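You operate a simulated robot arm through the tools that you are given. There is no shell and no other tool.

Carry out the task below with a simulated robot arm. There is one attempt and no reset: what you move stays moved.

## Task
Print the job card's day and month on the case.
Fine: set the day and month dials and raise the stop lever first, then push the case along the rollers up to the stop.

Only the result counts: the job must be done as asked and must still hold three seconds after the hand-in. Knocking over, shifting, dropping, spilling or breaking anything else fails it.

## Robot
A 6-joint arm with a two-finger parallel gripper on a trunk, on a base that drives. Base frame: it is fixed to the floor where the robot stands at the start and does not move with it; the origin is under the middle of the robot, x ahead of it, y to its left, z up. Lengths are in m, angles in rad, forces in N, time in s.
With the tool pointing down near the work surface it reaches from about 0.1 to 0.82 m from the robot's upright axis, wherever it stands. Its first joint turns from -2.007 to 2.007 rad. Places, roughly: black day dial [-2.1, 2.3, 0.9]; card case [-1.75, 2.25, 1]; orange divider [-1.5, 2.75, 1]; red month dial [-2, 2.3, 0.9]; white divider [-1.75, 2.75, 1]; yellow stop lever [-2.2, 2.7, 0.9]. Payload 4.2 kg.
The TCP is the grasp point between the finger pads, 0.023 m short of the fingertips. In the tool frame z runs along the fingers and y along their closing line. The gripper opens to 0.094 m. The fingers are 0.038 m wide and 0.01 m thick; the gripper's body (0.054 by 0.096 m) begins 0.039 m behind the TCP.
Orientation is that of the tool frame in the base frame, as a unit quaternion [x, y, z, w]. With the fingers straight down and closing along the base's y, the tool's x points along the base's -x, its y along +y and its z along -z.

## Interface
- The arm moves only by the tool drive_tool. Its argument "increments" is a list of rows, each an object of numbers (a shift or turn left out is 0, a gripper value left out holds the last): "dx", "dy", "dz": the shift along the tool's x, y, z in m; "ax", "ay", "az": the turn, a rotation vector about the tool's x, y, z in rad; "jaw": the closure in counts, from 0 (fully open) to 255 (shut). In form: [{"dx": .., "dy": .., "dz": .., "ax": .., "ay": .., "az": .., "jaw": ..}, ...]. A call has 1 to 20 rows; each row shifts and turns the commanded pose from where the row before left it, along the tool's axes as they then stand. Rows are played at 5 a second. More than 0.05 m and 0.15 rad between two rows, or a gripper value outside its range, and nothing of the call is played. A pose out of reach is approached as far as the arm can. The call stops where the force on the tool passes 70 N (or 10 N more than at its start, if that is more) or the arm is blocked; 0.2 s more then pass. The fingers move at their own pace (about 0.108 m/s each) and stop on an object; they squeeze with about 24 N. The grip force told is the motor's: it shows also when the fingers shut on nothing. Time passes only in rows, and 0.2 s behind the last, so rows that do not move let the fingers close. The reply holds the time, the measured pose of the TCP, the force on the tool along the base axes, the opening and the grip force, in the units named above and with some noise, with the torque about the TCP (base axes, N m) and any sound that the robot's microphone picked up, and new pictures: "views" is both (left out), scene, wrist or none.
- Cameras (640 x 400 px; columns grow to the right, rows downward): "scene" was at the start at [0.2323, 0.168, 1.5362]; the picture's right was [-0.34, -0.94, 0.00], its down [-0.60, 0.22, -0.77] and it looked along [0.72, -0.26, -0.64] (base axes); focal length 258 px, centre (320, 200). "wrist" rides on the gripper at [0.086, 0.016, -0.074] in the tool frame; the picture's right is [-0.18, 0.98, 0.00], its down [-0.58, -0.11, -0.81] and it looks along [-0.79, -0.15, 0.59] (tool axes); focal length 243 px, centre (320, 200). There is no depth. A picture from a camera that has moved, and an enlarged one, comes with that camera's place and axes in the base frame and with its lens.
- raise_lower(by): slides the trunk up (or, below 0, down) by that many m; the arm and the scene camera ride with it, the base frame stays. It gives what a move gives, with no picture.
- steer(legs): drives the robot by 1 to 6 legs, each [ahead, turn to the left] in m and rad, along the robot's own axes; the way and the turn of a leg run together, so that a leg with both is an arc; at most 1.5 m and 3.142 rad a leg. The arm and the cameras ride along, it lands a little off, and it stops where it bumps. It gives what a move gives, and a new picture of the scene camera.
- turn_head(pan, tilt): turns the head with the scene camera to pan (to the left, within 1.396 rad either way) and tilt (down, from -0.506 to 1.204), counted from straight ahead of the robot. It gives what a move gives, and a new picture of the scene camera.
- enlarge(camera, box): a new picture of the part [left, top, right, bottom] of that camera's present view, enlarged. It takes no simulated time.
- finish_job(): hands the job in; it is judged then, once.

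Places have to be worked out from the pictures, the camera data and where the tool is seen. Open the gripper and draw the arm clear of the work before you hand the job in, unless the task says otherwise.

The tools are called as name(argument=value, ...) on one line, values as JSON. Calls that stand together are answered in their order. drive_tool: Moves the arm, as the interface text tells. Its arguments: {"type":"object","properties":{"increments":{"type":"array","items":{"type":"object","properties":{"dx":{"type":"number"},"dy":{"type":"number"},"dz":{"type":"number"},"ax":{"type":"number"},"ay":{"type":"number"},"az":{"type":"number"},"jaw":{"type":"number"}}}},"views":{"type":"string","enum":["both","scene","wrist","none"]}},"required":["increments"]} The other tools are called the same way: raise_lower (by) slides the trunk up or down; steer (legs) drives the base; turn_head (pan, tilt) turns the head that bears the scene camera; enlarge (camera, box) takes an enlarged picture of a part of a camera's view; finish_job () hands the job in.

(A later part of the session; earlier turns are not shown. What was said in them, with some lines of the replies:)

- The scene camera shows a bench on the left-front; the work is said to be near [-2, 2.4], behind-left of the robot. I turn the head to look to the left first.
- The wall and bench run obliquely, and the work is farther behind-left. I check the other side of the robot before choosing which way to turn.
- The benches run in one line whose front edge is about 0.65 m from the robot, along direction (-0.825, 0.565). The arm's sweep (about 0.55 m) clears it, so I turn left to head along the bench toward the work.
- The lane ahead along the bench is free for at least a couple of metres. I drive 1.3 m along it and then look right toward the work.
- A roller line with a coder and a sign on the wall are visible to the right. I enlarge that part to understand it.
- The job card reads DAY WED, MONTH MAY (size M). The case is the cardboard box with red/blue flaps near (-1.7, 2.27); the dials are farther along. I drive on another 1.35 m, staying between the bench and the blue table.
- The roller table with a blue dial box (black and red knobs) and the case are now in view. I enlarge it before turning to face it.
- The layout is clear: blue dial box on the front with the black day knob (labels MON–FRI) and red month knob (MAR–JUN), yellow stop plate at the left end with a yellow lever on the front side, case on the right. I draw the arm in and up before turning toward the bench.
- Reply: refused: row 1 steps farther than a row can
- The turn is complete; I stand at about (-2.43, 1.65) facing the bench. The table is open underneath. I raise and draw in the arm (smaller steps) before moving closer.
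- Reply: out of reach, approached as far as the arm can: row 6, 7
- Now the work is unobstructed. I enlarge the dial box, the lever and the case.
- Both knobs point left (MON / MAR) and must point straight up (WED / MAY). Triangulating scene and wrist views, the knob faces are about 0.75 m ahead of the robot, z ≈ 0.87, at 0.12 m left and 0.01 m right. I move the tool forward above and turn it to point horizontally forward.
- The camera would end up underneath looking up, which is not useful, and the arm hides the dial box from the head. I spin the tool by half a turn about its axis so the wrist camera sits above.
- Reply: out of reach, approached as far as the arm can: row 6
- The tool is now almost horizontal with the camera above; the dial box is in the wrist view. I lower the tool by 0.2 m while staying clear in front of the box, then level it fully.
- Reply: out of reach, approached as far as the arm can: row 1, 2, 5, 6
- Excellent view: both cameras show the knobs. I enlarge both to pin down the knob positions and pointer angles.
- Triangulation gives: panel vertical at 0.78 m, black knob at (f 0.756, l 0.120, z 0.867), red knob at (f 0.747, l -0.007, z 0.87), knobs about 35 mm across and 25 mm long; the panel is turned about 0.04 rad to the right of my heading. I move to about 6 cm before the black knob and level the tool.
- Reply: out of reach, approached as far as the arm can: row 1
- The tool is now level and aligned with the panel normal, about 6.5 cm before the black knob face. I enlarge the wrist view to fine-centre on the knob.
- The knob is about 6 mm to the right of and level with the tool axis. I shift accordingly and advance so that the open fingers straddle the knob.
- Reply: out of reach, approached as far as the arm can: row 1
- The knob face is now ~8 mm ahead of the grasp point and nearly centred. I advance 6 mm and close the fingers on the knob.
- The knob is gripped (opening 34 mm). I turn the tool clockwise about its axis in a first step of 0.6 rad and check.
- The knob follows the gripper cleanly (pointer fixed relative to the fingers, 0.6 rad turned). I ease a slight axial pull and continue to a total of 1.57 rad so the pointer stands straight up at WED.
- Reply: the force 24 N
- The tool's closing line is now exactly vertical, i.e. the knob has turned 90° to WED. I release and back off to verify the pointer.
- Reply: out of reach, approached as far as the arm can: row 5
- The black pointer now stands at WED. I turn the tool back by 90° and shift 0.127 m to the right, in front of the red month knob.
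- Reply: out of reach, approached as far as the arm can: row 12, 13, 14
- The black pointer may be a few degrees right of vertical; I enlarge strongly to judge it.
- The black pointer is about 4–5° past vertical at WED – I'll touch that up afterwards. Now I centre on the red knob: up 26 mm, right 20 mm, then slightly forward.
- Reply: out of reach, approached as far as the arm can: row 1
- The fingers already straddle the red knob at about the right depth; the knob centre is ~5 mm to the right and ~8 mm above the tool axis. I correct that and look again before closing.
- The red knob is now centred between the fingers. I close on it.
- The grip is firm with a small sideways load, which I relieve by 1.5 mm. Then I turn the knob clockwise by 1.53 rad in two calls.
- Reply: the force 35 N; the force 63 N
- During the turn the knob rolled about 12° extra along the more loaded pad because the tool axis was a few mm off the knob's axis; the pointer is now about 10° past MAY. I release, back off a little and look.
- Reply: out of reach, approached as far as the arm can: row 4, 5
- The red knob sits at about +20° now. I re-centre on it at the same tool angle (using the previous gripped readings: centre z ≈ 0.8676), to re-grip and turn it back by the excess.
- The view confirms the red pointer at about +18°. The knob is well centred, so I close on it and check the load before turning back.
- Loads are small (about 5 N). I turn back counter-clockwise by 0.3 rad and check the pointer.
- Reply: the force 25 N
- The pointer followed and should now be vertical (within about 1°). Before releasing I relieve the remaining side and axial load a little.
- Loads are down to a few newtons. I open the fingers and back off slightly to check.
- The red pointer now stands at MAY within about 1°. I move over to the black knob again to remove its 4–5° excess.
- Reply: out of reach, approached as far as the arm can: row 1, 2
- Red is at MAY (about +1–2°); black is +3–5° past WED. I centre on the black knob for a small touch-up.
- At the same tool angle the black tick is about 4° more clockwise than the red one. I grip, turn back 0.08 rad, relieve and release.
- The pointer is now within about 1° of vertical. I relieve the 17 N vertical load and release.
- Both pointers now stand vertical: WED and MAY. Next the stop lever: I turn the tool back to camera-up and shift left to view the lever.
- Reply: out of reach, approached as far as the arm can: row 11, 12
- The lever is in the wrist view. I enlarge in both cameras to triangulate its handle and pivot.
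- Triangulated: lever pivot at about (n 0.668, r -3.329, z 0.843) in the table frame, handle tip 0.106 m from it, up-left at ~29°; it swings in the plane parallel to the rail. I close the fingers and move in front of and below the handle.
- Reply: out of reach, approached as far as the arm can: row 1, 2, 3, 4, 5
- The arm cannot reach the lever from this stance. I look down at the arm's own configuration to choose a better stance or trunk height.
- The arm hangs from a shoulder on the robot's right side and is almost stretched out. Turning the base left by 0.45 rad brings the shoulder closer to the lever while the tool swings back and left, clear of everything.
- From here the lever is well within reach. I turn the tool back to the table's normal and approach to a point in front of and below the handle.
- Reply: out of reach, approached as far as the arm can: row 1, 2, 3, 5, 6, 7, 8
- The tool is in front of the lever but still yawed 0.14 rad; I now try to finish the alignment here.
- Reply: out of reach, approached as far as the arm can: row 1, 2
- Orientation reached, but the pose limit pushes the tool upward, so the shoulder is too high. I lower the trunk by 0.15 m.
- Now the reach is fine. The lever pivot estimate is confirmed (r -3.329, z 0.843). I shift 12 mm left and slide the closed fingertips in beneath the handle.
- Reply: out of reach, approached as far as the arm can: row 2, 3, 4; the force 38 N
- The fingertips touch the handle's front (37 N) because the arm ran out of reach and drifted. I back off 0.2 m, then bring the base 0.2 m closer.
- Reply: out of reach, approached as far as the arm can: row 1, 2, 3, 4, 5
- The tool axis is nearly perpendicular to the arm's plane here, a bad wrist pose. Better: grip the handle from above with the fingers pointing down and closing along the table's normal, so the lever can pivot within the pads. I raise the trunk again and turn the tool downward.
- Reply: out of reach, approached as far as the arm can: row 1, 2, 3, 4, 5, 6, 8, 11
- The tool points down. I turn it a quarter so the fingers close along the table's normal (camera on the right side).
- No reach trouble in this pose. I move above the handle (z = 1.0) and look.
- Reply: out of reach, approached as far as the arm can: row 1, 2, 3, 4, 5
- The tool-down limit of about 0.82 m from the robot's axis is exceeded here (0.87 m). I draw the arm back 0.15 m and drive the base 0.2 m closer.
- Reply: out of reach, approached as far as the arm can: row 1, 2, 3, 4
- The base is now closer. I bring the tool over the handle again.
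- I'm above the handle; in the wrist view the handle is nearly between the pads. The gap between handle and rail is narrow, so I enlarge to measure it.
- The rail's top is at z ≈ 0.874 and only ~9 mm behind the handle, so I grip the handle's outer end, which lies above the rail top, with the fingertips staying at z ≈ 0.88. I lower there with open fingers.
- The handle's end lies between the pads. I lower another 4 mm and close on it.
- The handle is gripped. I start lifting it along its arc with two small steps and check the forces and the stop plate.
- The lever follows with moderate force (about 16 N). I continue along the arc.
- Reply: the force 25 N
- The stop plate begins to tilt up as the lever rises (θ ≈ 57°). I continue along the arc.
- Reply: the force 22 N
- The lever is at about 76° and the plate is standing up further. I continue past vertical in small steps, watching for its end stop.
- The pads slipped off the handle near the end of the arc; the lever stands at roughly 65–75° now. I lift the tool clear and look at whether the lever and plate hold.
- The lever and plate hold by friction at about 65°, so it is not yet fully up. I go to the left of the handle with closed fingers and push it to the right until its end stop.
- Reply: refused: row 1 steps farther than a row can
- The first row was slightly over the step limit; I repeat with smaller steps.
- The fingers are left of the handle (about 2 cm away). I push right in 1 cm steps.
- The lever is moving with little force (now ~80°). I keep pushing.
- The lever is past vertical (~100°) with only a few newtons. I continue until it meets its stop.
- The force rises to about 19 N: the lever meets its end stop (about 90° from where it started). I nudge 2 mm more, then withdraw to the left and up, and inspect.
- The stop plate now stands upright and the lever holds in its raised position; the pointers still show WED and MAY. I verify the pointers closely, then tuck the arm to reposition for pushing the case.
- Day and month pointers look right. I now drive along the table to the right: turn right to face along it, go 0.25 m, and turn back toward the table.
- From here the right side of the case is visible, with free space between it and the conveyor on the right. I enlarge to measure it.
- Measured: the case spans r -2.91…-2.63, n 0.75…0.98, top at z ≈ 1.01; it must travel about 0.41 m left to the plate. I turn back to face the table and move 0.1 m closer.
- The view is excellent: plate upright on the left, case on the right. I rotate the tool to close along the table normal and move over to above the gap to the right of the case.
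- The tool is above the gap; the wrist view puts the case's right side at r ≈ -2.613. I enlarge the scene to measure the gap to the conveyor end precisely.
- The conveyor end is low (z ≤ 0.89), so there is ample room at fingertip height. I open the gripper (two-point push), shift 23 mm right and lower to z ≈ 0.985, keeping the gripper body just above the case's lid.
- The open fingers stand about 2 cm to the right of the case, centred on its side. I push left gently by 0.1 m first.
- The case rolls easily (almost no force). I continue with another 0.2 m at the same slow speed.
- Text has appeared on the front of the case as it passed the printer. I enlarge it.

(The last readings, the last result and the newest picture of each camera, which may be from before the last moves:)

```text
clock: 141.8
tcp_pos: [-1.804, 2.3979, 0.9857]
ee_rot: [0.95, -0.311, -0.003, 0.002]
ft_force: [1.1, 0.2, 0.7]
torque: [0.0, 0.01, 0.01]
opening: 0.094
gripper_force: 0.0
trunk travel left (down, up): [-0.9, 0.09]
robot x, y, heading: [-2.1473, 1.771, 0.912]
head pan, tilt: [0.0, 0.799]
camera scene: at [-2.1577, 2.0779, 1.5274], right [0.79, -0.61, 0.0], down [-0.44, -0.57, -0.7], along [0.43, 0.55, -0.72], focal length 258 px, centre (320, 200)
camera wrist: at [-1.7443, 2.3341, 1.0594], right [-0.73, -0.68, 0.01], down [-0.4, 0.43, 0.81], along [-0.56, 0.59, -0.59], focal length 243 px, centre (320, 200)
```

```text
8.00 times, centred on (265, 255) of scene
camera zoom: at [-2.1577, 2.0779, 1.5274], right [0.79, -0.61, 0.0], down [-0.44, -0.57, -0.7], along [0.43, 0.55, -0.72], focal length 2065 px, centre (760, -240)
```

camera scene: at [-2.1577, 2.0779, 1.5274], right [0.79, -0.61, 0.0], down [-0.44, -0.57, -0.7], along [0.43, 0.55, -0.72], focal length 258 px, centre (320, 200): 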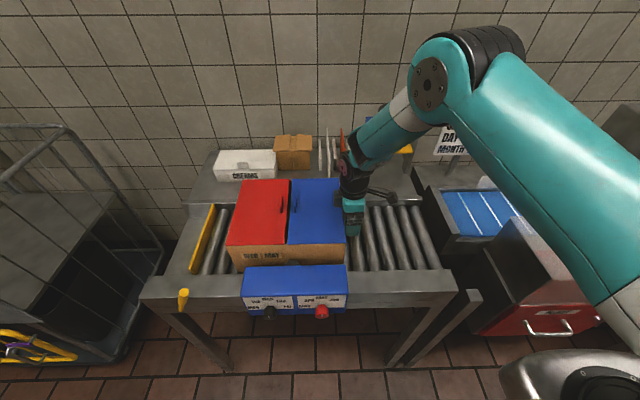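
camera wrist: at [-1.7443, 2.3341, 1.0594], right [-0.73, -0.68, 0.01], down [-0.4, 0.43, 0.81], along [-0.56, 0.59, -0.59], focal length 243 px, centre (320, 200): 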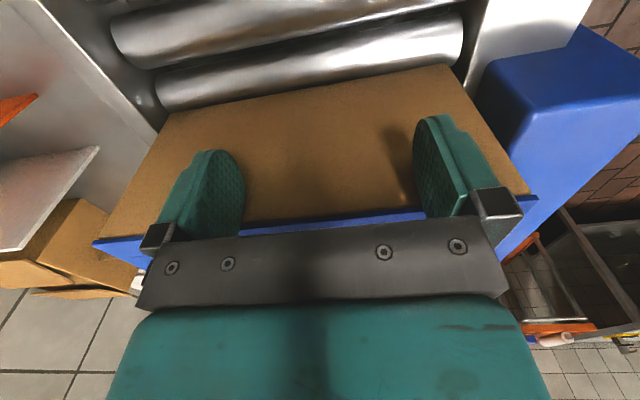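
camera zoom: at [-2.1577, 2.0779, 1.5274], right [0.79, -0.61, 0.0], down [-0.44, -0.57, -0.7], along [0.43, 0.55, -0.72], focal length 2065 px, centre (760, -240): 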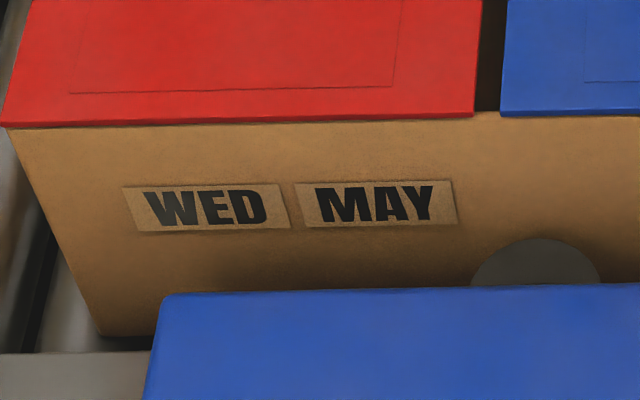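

"WED MAY" is printed on the case. About 0.10 m remains to the stop; I push on, slowing down toward the end.

drive_tool(increments=[{"dx": -0.01}, {"dx": -0.01}, {"dx": -0.01}, {"dx": -0.01}, {"dx": -0.01}, {"dx": -0.01}, {"dx": -0.01}, {"dx": -0.006}, {"dx": -0.005}, {"dx": -0.004}], views="both")

enlarge(camera="scene", box=[140, 170, 380, 330])

```text
clock: 144.0
tcp_pos: [-1.8728, 2.4471, 0.9862]
ee_rot: [0.95, -0.312, -0.002, 0.002]
ft_force: [0.1, 0.2, 0.7]
torque: [0.0, 0.01, 0.0]
opening: 0.0942
gripper_force: 0.1
trunk travel left (down, up): [-0.9, 0.09]
robot x, y, heading: [-2.147, 1.7713, 0.909]
head pan, tilt: [0.0, 0.799]
camera scene: at [-2.1577, 2.0779, 1.5274], right [0.79, -0.61, 0.0], down [-0.44, -0.57, -0.7], along [0.43, 0.55, -0.72], focal length 258 px, centre (320, 200)
camera wrist: at [-1.813, 2.3839, 1.0602], right [-0.73, -0.68, 0.01], down [-0.4, 0.43, 0.81], along [-0.56, 0.59, -0.59], focal length 243 px, centre (320, 200)
```

scene: 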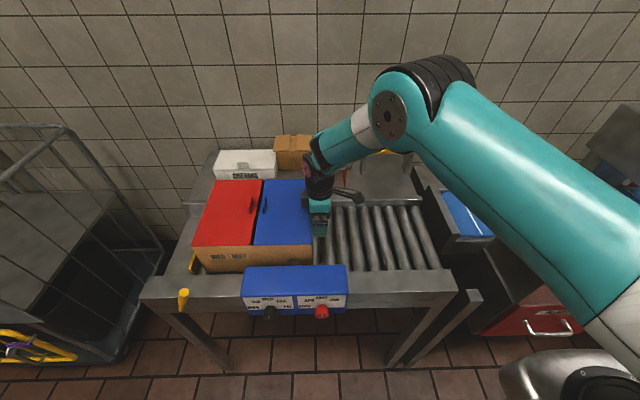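
wrist: 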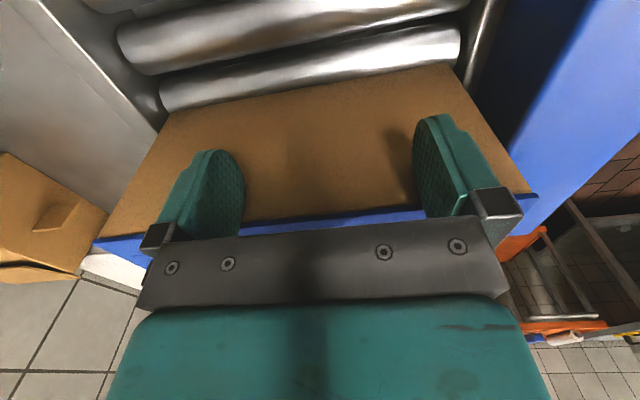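

```text
2.50 times, centred on (260, 250) of scene
camera zoom: at [-2.1577, 2.0779, 1.5274], right [0.79, -0.61, 0.0], down [-0.44, -0.57, -0.7], along [0.43, 0.55, -0.72], focal length 645 px, centre (470, 75)
```

zoom: 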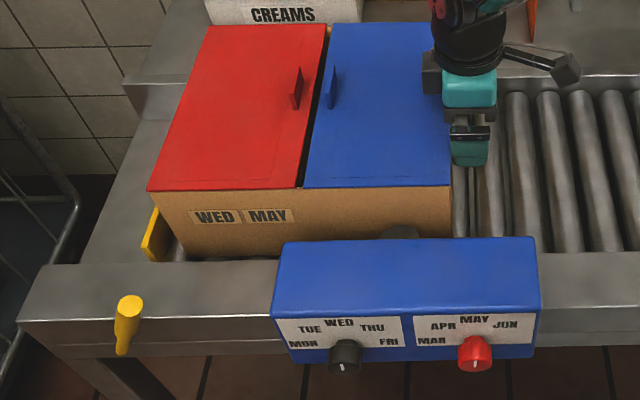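

The case is about 2 cm from the plate. I continue in 3–4 mm steps until contact shows up in the force.

drive_tool(increments=[{"dx": -0.004}, {"dx": -0.004}, {"dx": -0.004}, {"dx": -0.003}, {"dx": -0.003}], views="scene")

enlarge(camera="scene", box=[140, 170, 380, 330])

```text
clock: 145.2
tcp_pos: [-1.8864, 2.4574, 0.9855]
ee_rot: [0.95, -0.311, -0.002, 0.001]
ft_force: [0.7, 0.9, 0.1]
torque: [0.03, 0.02, 0.01]
opening: 0.0941
gripper_force: 0.1
trunk travel left (down, up): [-0.9, 0.09]
robot x, y, heading: [-2.1431, 1.7736, 0.916]
head pan, tilt: [0.0, 0.799]
camera scene: at [-2.1577, 2.0779, 1.5274], right [0.79, -0.61, 0.0], down [-0.44, -0.57, -0.7], along [0.43, 0.55, -0.72], focal length 258 px, centre (320, 200)
```

scene: 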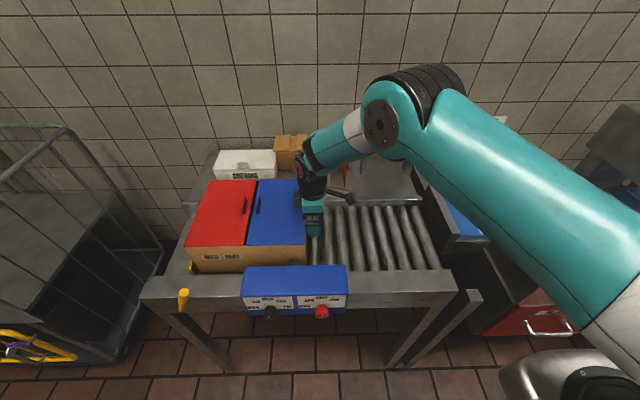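

```text
2.50 times, centred on (260, 250) of scene
camera zoom: at [-2.1577, 2.0779, 1.5274], right [0.79, -0.61, 0.0], down [-0.44, -0.57, -0.7], along [0.43, 0.55, -0.72], focal length 645 px, centre (470, 75)
```

zoom: 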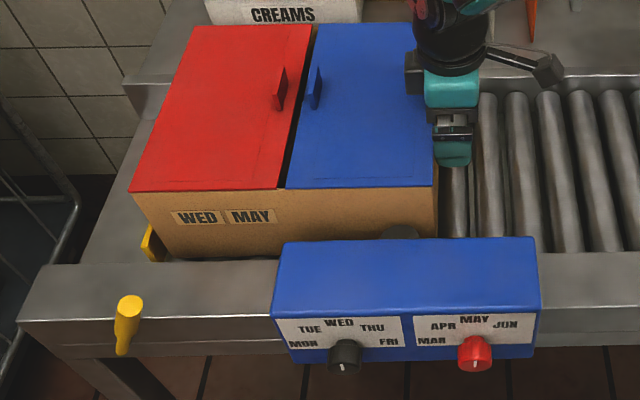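

Nearly touching the plate, still no force. I continue in 2 mm steps.

drive_tool(increments=[{"dx": -0.002}, {"dx": -0.002}, {"dx": -0.002}, {"dx": -0.002}], views="scene")

enlarge(camera="scene", box=[140, 170, 380, 330])

```text
clock: 146.2
tcp_pos: [-1.8945, 2.4624, 0.9866]
ee_rot: [0.951, -0.311, -0.002, 0.002]
ft_force: [0.5, -0.6, 0.9]
torque: [-0.01, 0.02, 0.0]
opening: 0.0941
gripper_force: 0.1
trunk travel left (down, up): [-0.9, 0.09]
robot x, y, heading: [-2.1458, 1.7739, 0.912]
head pan, tilt: [0.0, 0.799]
camera scene: at [-2.1578, 2.0779, 1.5274], right [0.79, -0.61, 0.0], down [-0.44, -0.57, -0.7], along [0.43, 0.55, -0.72], focal length 258 px, centre (320, 200)
```

scene: 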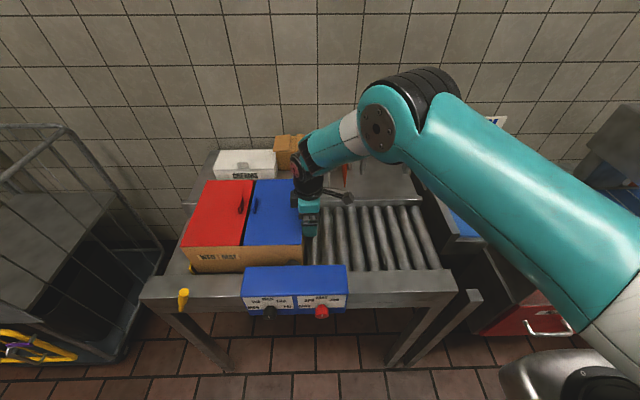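

```text
2.50 times, centred on (260, 250) of scene
camera zoom: at [-2.1578, 2.0779, 1.5274], right [0.79, -0.61, 0.0], down [-0.44, -0.57, -0.7], along [0.43, 0.55, -0.72], focal length 645 px, centre (470, 75)
```

zoom: 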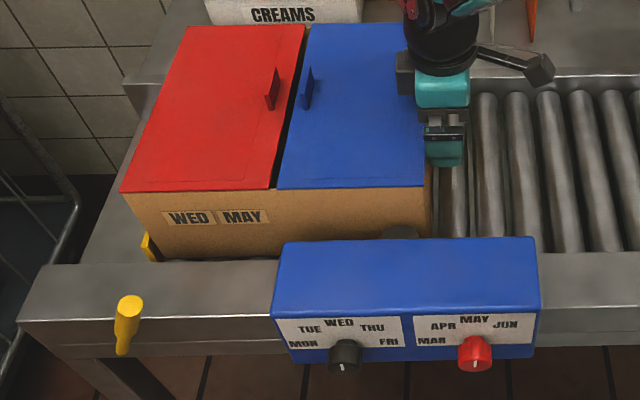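

Still moving freely. I continue another centimetre in 2 mm steps.

drive_tool(increments=[{"dx": -0.002}, {"dx": -0.002}, {"dx": -0.002}, {"dx": -0.002}, {"dx": -0.002}], views="scene")

enlarge(camera="scene", box=[140, 170, 380, 330])

```text
clock: 147.4
tcp_pos: [-1.8992, 2.4675, 0.9862]
ee_rot: [0.95, -0.311, -0.003, 0.003]
ft_force: [9.9, -9.6, 6.0]
torque: [-0.17, 0.26, 0.69]
opening: 0.0937
gripper_force: 0.1
trunk travel left (down, up): [-0.9, 0.09]
robot x, y, heading: [-2.1468, 1.7722, 0.906]
head pan, tilt: [0.0, 0.799]
camera scene: at [-2.157, 2.0771, 1.5277], right [0.79, -0.61, 0.0], down [-0.44, -0.57, -0.7], along [0.43, 0.55, -0.72], focal length 258 px, centre (320, 200)
```

scene: 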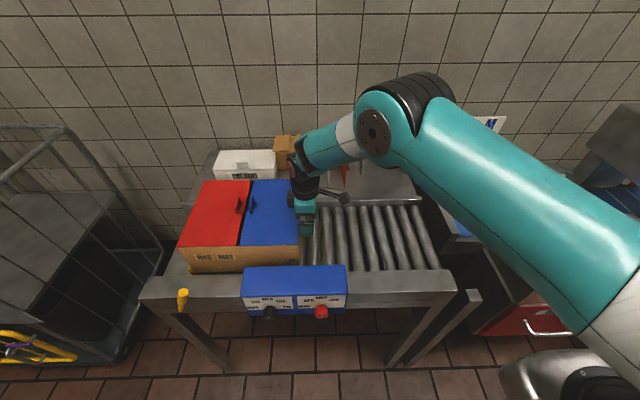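

```text
2.50 times, centred on (260, 250) of scene
camera zoom: at [-2.157, 2.0771, 1.5277], right [0.79, -0.61, 0.0], down [-0.44, -0.57, -0.7], along [0.43, 0.55, -0.72], focal length 645 px, centre (470, 75)
```

zoom: 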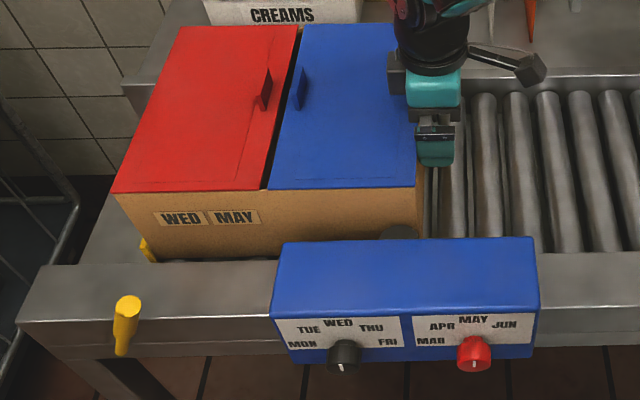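

Contact: about 14 N and the case is up against the upright plate. I hold briefly, then back away slowly to the right and check that it stays.

drive_tool(increments=[{}, {}, {"dx": 0.001}, {"dx": 0.002}, {"dx": 0.005}, {"dx": 0.01}, {"dx": 0.02}], views="both")

enlarge(camera="scene", box=[140, 170, 380, 330])

```text
clock: 149.0
tcp_pos: [-1.8725, 2.4466, 0.9853]
ee_rot: [0.95, -0.311, -0.002, 0.002]
ft_force: [0.0, 0.8, 0.1]
torque: [0.02, -0.01, -0.01]
opening: 0.0939
gripper_force: 0.1
trunk travel left (down, up): [-0.9, 0.09]
robot x, y, heading: [-2.1464, 1.7718, 0.918]
head pan, tilt: [0.0, 0.799]
camera scene: at [-2.158, 2.078, 1.5274], right [0.79, -0.61, 0.0], down [-0.44, -0.57, -0.7], along [0.43, 0.55, -0.72], focal length 258 px, centre (320, 200)
camera wrist: at [-1.812, 2.3829, 1.0595], right [-0.73, -0.68, 0.01], down [-0.4, 0.43, 0.81], along [-0.56, 0.59, -0.59], focal length 243 px, centre (320, 200)
```

scene: 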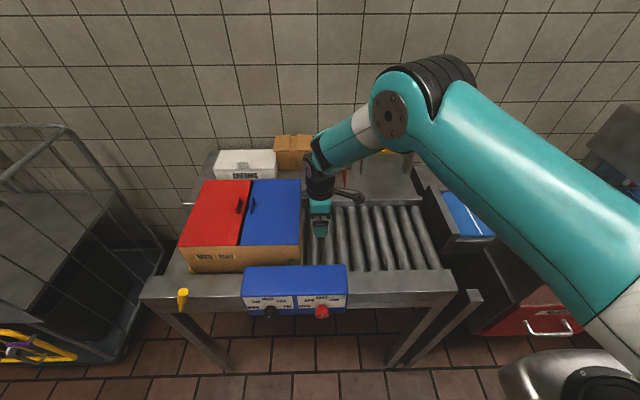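
wrist: 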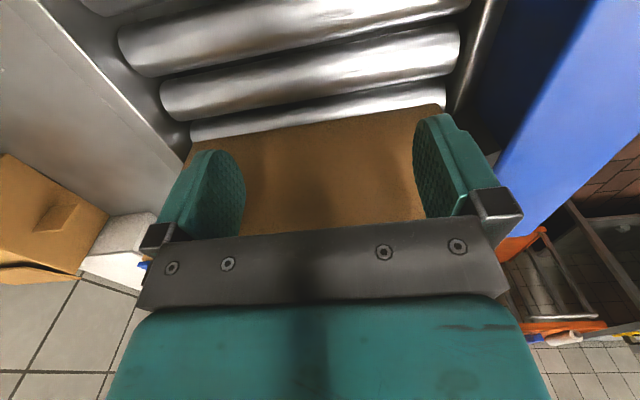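

```text
2.50 times, centred on (260, 250) of scene
camera zoom: at [-2.158, 2.078, 1.5274], right [0.79, -0.61, 0.0], down [-0.44, -0.57, -0.7], along [0.43, 0.55, -0.72], focal length 645 px, centre (470, 75)
```

zoom: 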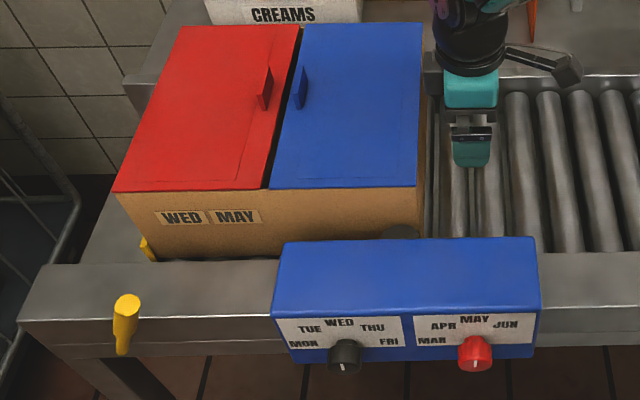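

The case stays at the stop, with "WED MAY" printed. I raise the arm clear and retract it.

drive_tool(increments=[{"dx": 0.02}, {"dz": -0.05}, {"dz": -0.05}, {"dz": -0.05}, {"dz": -0.04}, {"dy": 0.045, "dx": 0.01}, {"dy": 0.045, "dx": 0.01}, {"dy": 0.045, "dx": 0.01}, {"dy": 0.045, "dx": 0.01}], views="scene")

turn_head(pan=0.6, tilt=0.75)

enlarge(camera="scene", box=[240, 150, 520, 340])

```text
clock: 151.0
tcp_pos: [-1.9253, 2.2648, 1.1772]
ee_rot: [0.95, -0.311, -0.003, 0.002]
ft_force: [0.1, 1.0, -1.1]
torque: [-0.03, 0.0, 0.01]
opening: 0.0941
gripper_force: 0.1
trunk travel left (down, up): [-0.9, 0.09]
robot x, y, heading: [-2.1474, 1.7722, 0.917]
head pan, tilt: [0.0, 0.799]
camera scene: at [-2.1574, 2.0784, 1.5273], right [0.79, -0.61, 0.0], down [-0.44, -0.57, -0.7], along [0.43, 0.55, -0.72], focal length 258 px, centre (320, 200)
```

scene: 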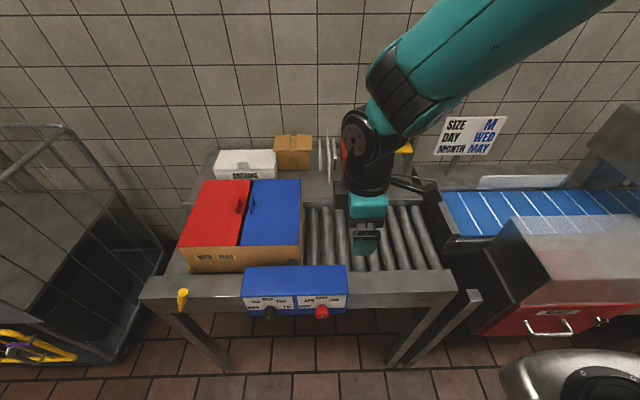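

```text
clock: 152.0
tcp_pos: [-1.9266, 2.2643, 1.1762]
ee_rot: [0.951, -0.31, -0.003, 0.001]
ft_force: [0.2, 0.1, -0.8]
torque: [0.01, 0.01, -0.03]
opening: 0.0938
gripper_force: 0.1
trunk travel left (down, up): [-0.9, 0.09]
robot x, y, heading: [-2.1473, 1.7721, 0.908]
head pan, tilt: [0.6, 0.75]
camera scene: at [-2.2022, 2.0967, 1.5314], right [1.0, -0.06, 0.0], down [-0.04, -0.68, -0.73], along [0.04, 0.73, -0.68], focal length 258 px, centre (320, 200)
```

scene: 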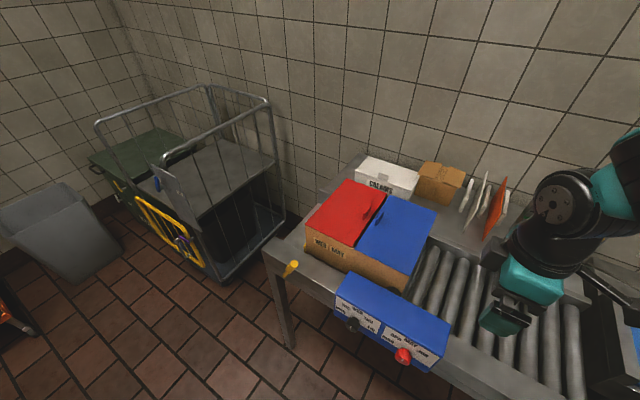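

```text
2.11 times, centred on (380, 245) of scene
camera zoom: at [-2.2022, 2.0967, 1.5314], right [1.0, -0.06, 0.0], down [-0.04, -0.68, -0.73], along [0.04, 0.73, -0.68], focal length 543 px, centre (194, 105)
```

zoom: 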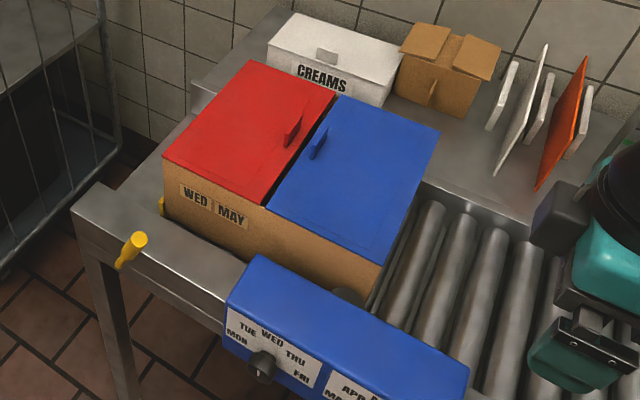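

The case sits against the stop plate with WED / MAY printed, lever raised, nothing else disturbed. I back the base off 0.2 m so the arm is well clear, then hand in.

steer(legs=[[-0.2, 0.0]])

enlarge(camera="scene", box=[240, 130, 520, 320])

```text
clock: 153.6
tcp_pos: [-2.0448, 2.1106, 1.1782]
ee_rot: [0.951, -0.31, -0.003, 0.002]
ft_force: [0.6, 0.3, 0.1]
torque: [0.02, -0.01, 0.01]
opening: 0.0941
gripper_force: 0.1
trunk travel left (down, up): [-0.9, 0.09]
robot x, y, heading: [-2.2648, 1.6159, 0.916]
head pan, tilt: [0.6, 0.75]
camera scene: at [-2.3218, 1.943, 1.5314], right [1.0, -0.05, 0.0], down [-0.04, -0.68, -0.73], along [0.04, 0.73, -0.68], focal length 258 px, centre (320, 200)
```

scene: 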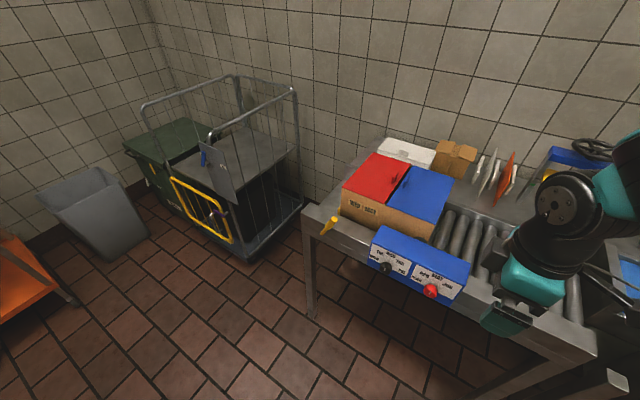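

```text
2.11 times, centred on (380, 225) of scene
camera zoom: at [-2.3218, 1.943, 1.5314], right [1.0, -0.05, 0.0], down [-0.04, -0.68, -0.73], along [0.04, 0.73, -0.68], focal length 543 px, centre (194, 147)
```

zoom: 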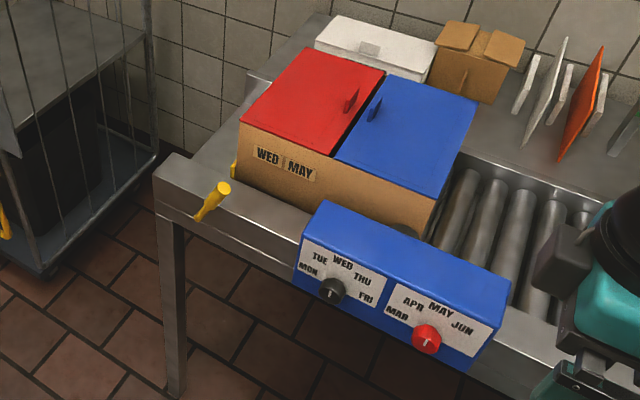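

All is in place: dials at WED and MAY, lever raised, case at the stop with "WED MAY" printed, gripper open and arm clear. I hand the job in.

finish_job()

```text
The job is handed in.
```

The job is done and handed in: the case has "WED MAY" printed on its front, matching the job card, and it rests against the raised stop plate.

- **Dials:** the day pointer is within about 1° of WED. The month pointer is a few degrees clockwise of MAY. Both knobs turned past the mark when first set and were brought back before the push.
- **Stop lever:** the gripper slipped off it once near the end of the lift. I then pushed it from the side to its end stop, and it stayed up.
- **Case:** it rolled left with almost no force until it met the plate at about 14 N. It stayed there when I backed away.

I saw nothing else knocked or moved. The gripper is open and the base is backed 0.2 m off the table. The hand-in reply did not say whether the job passed.
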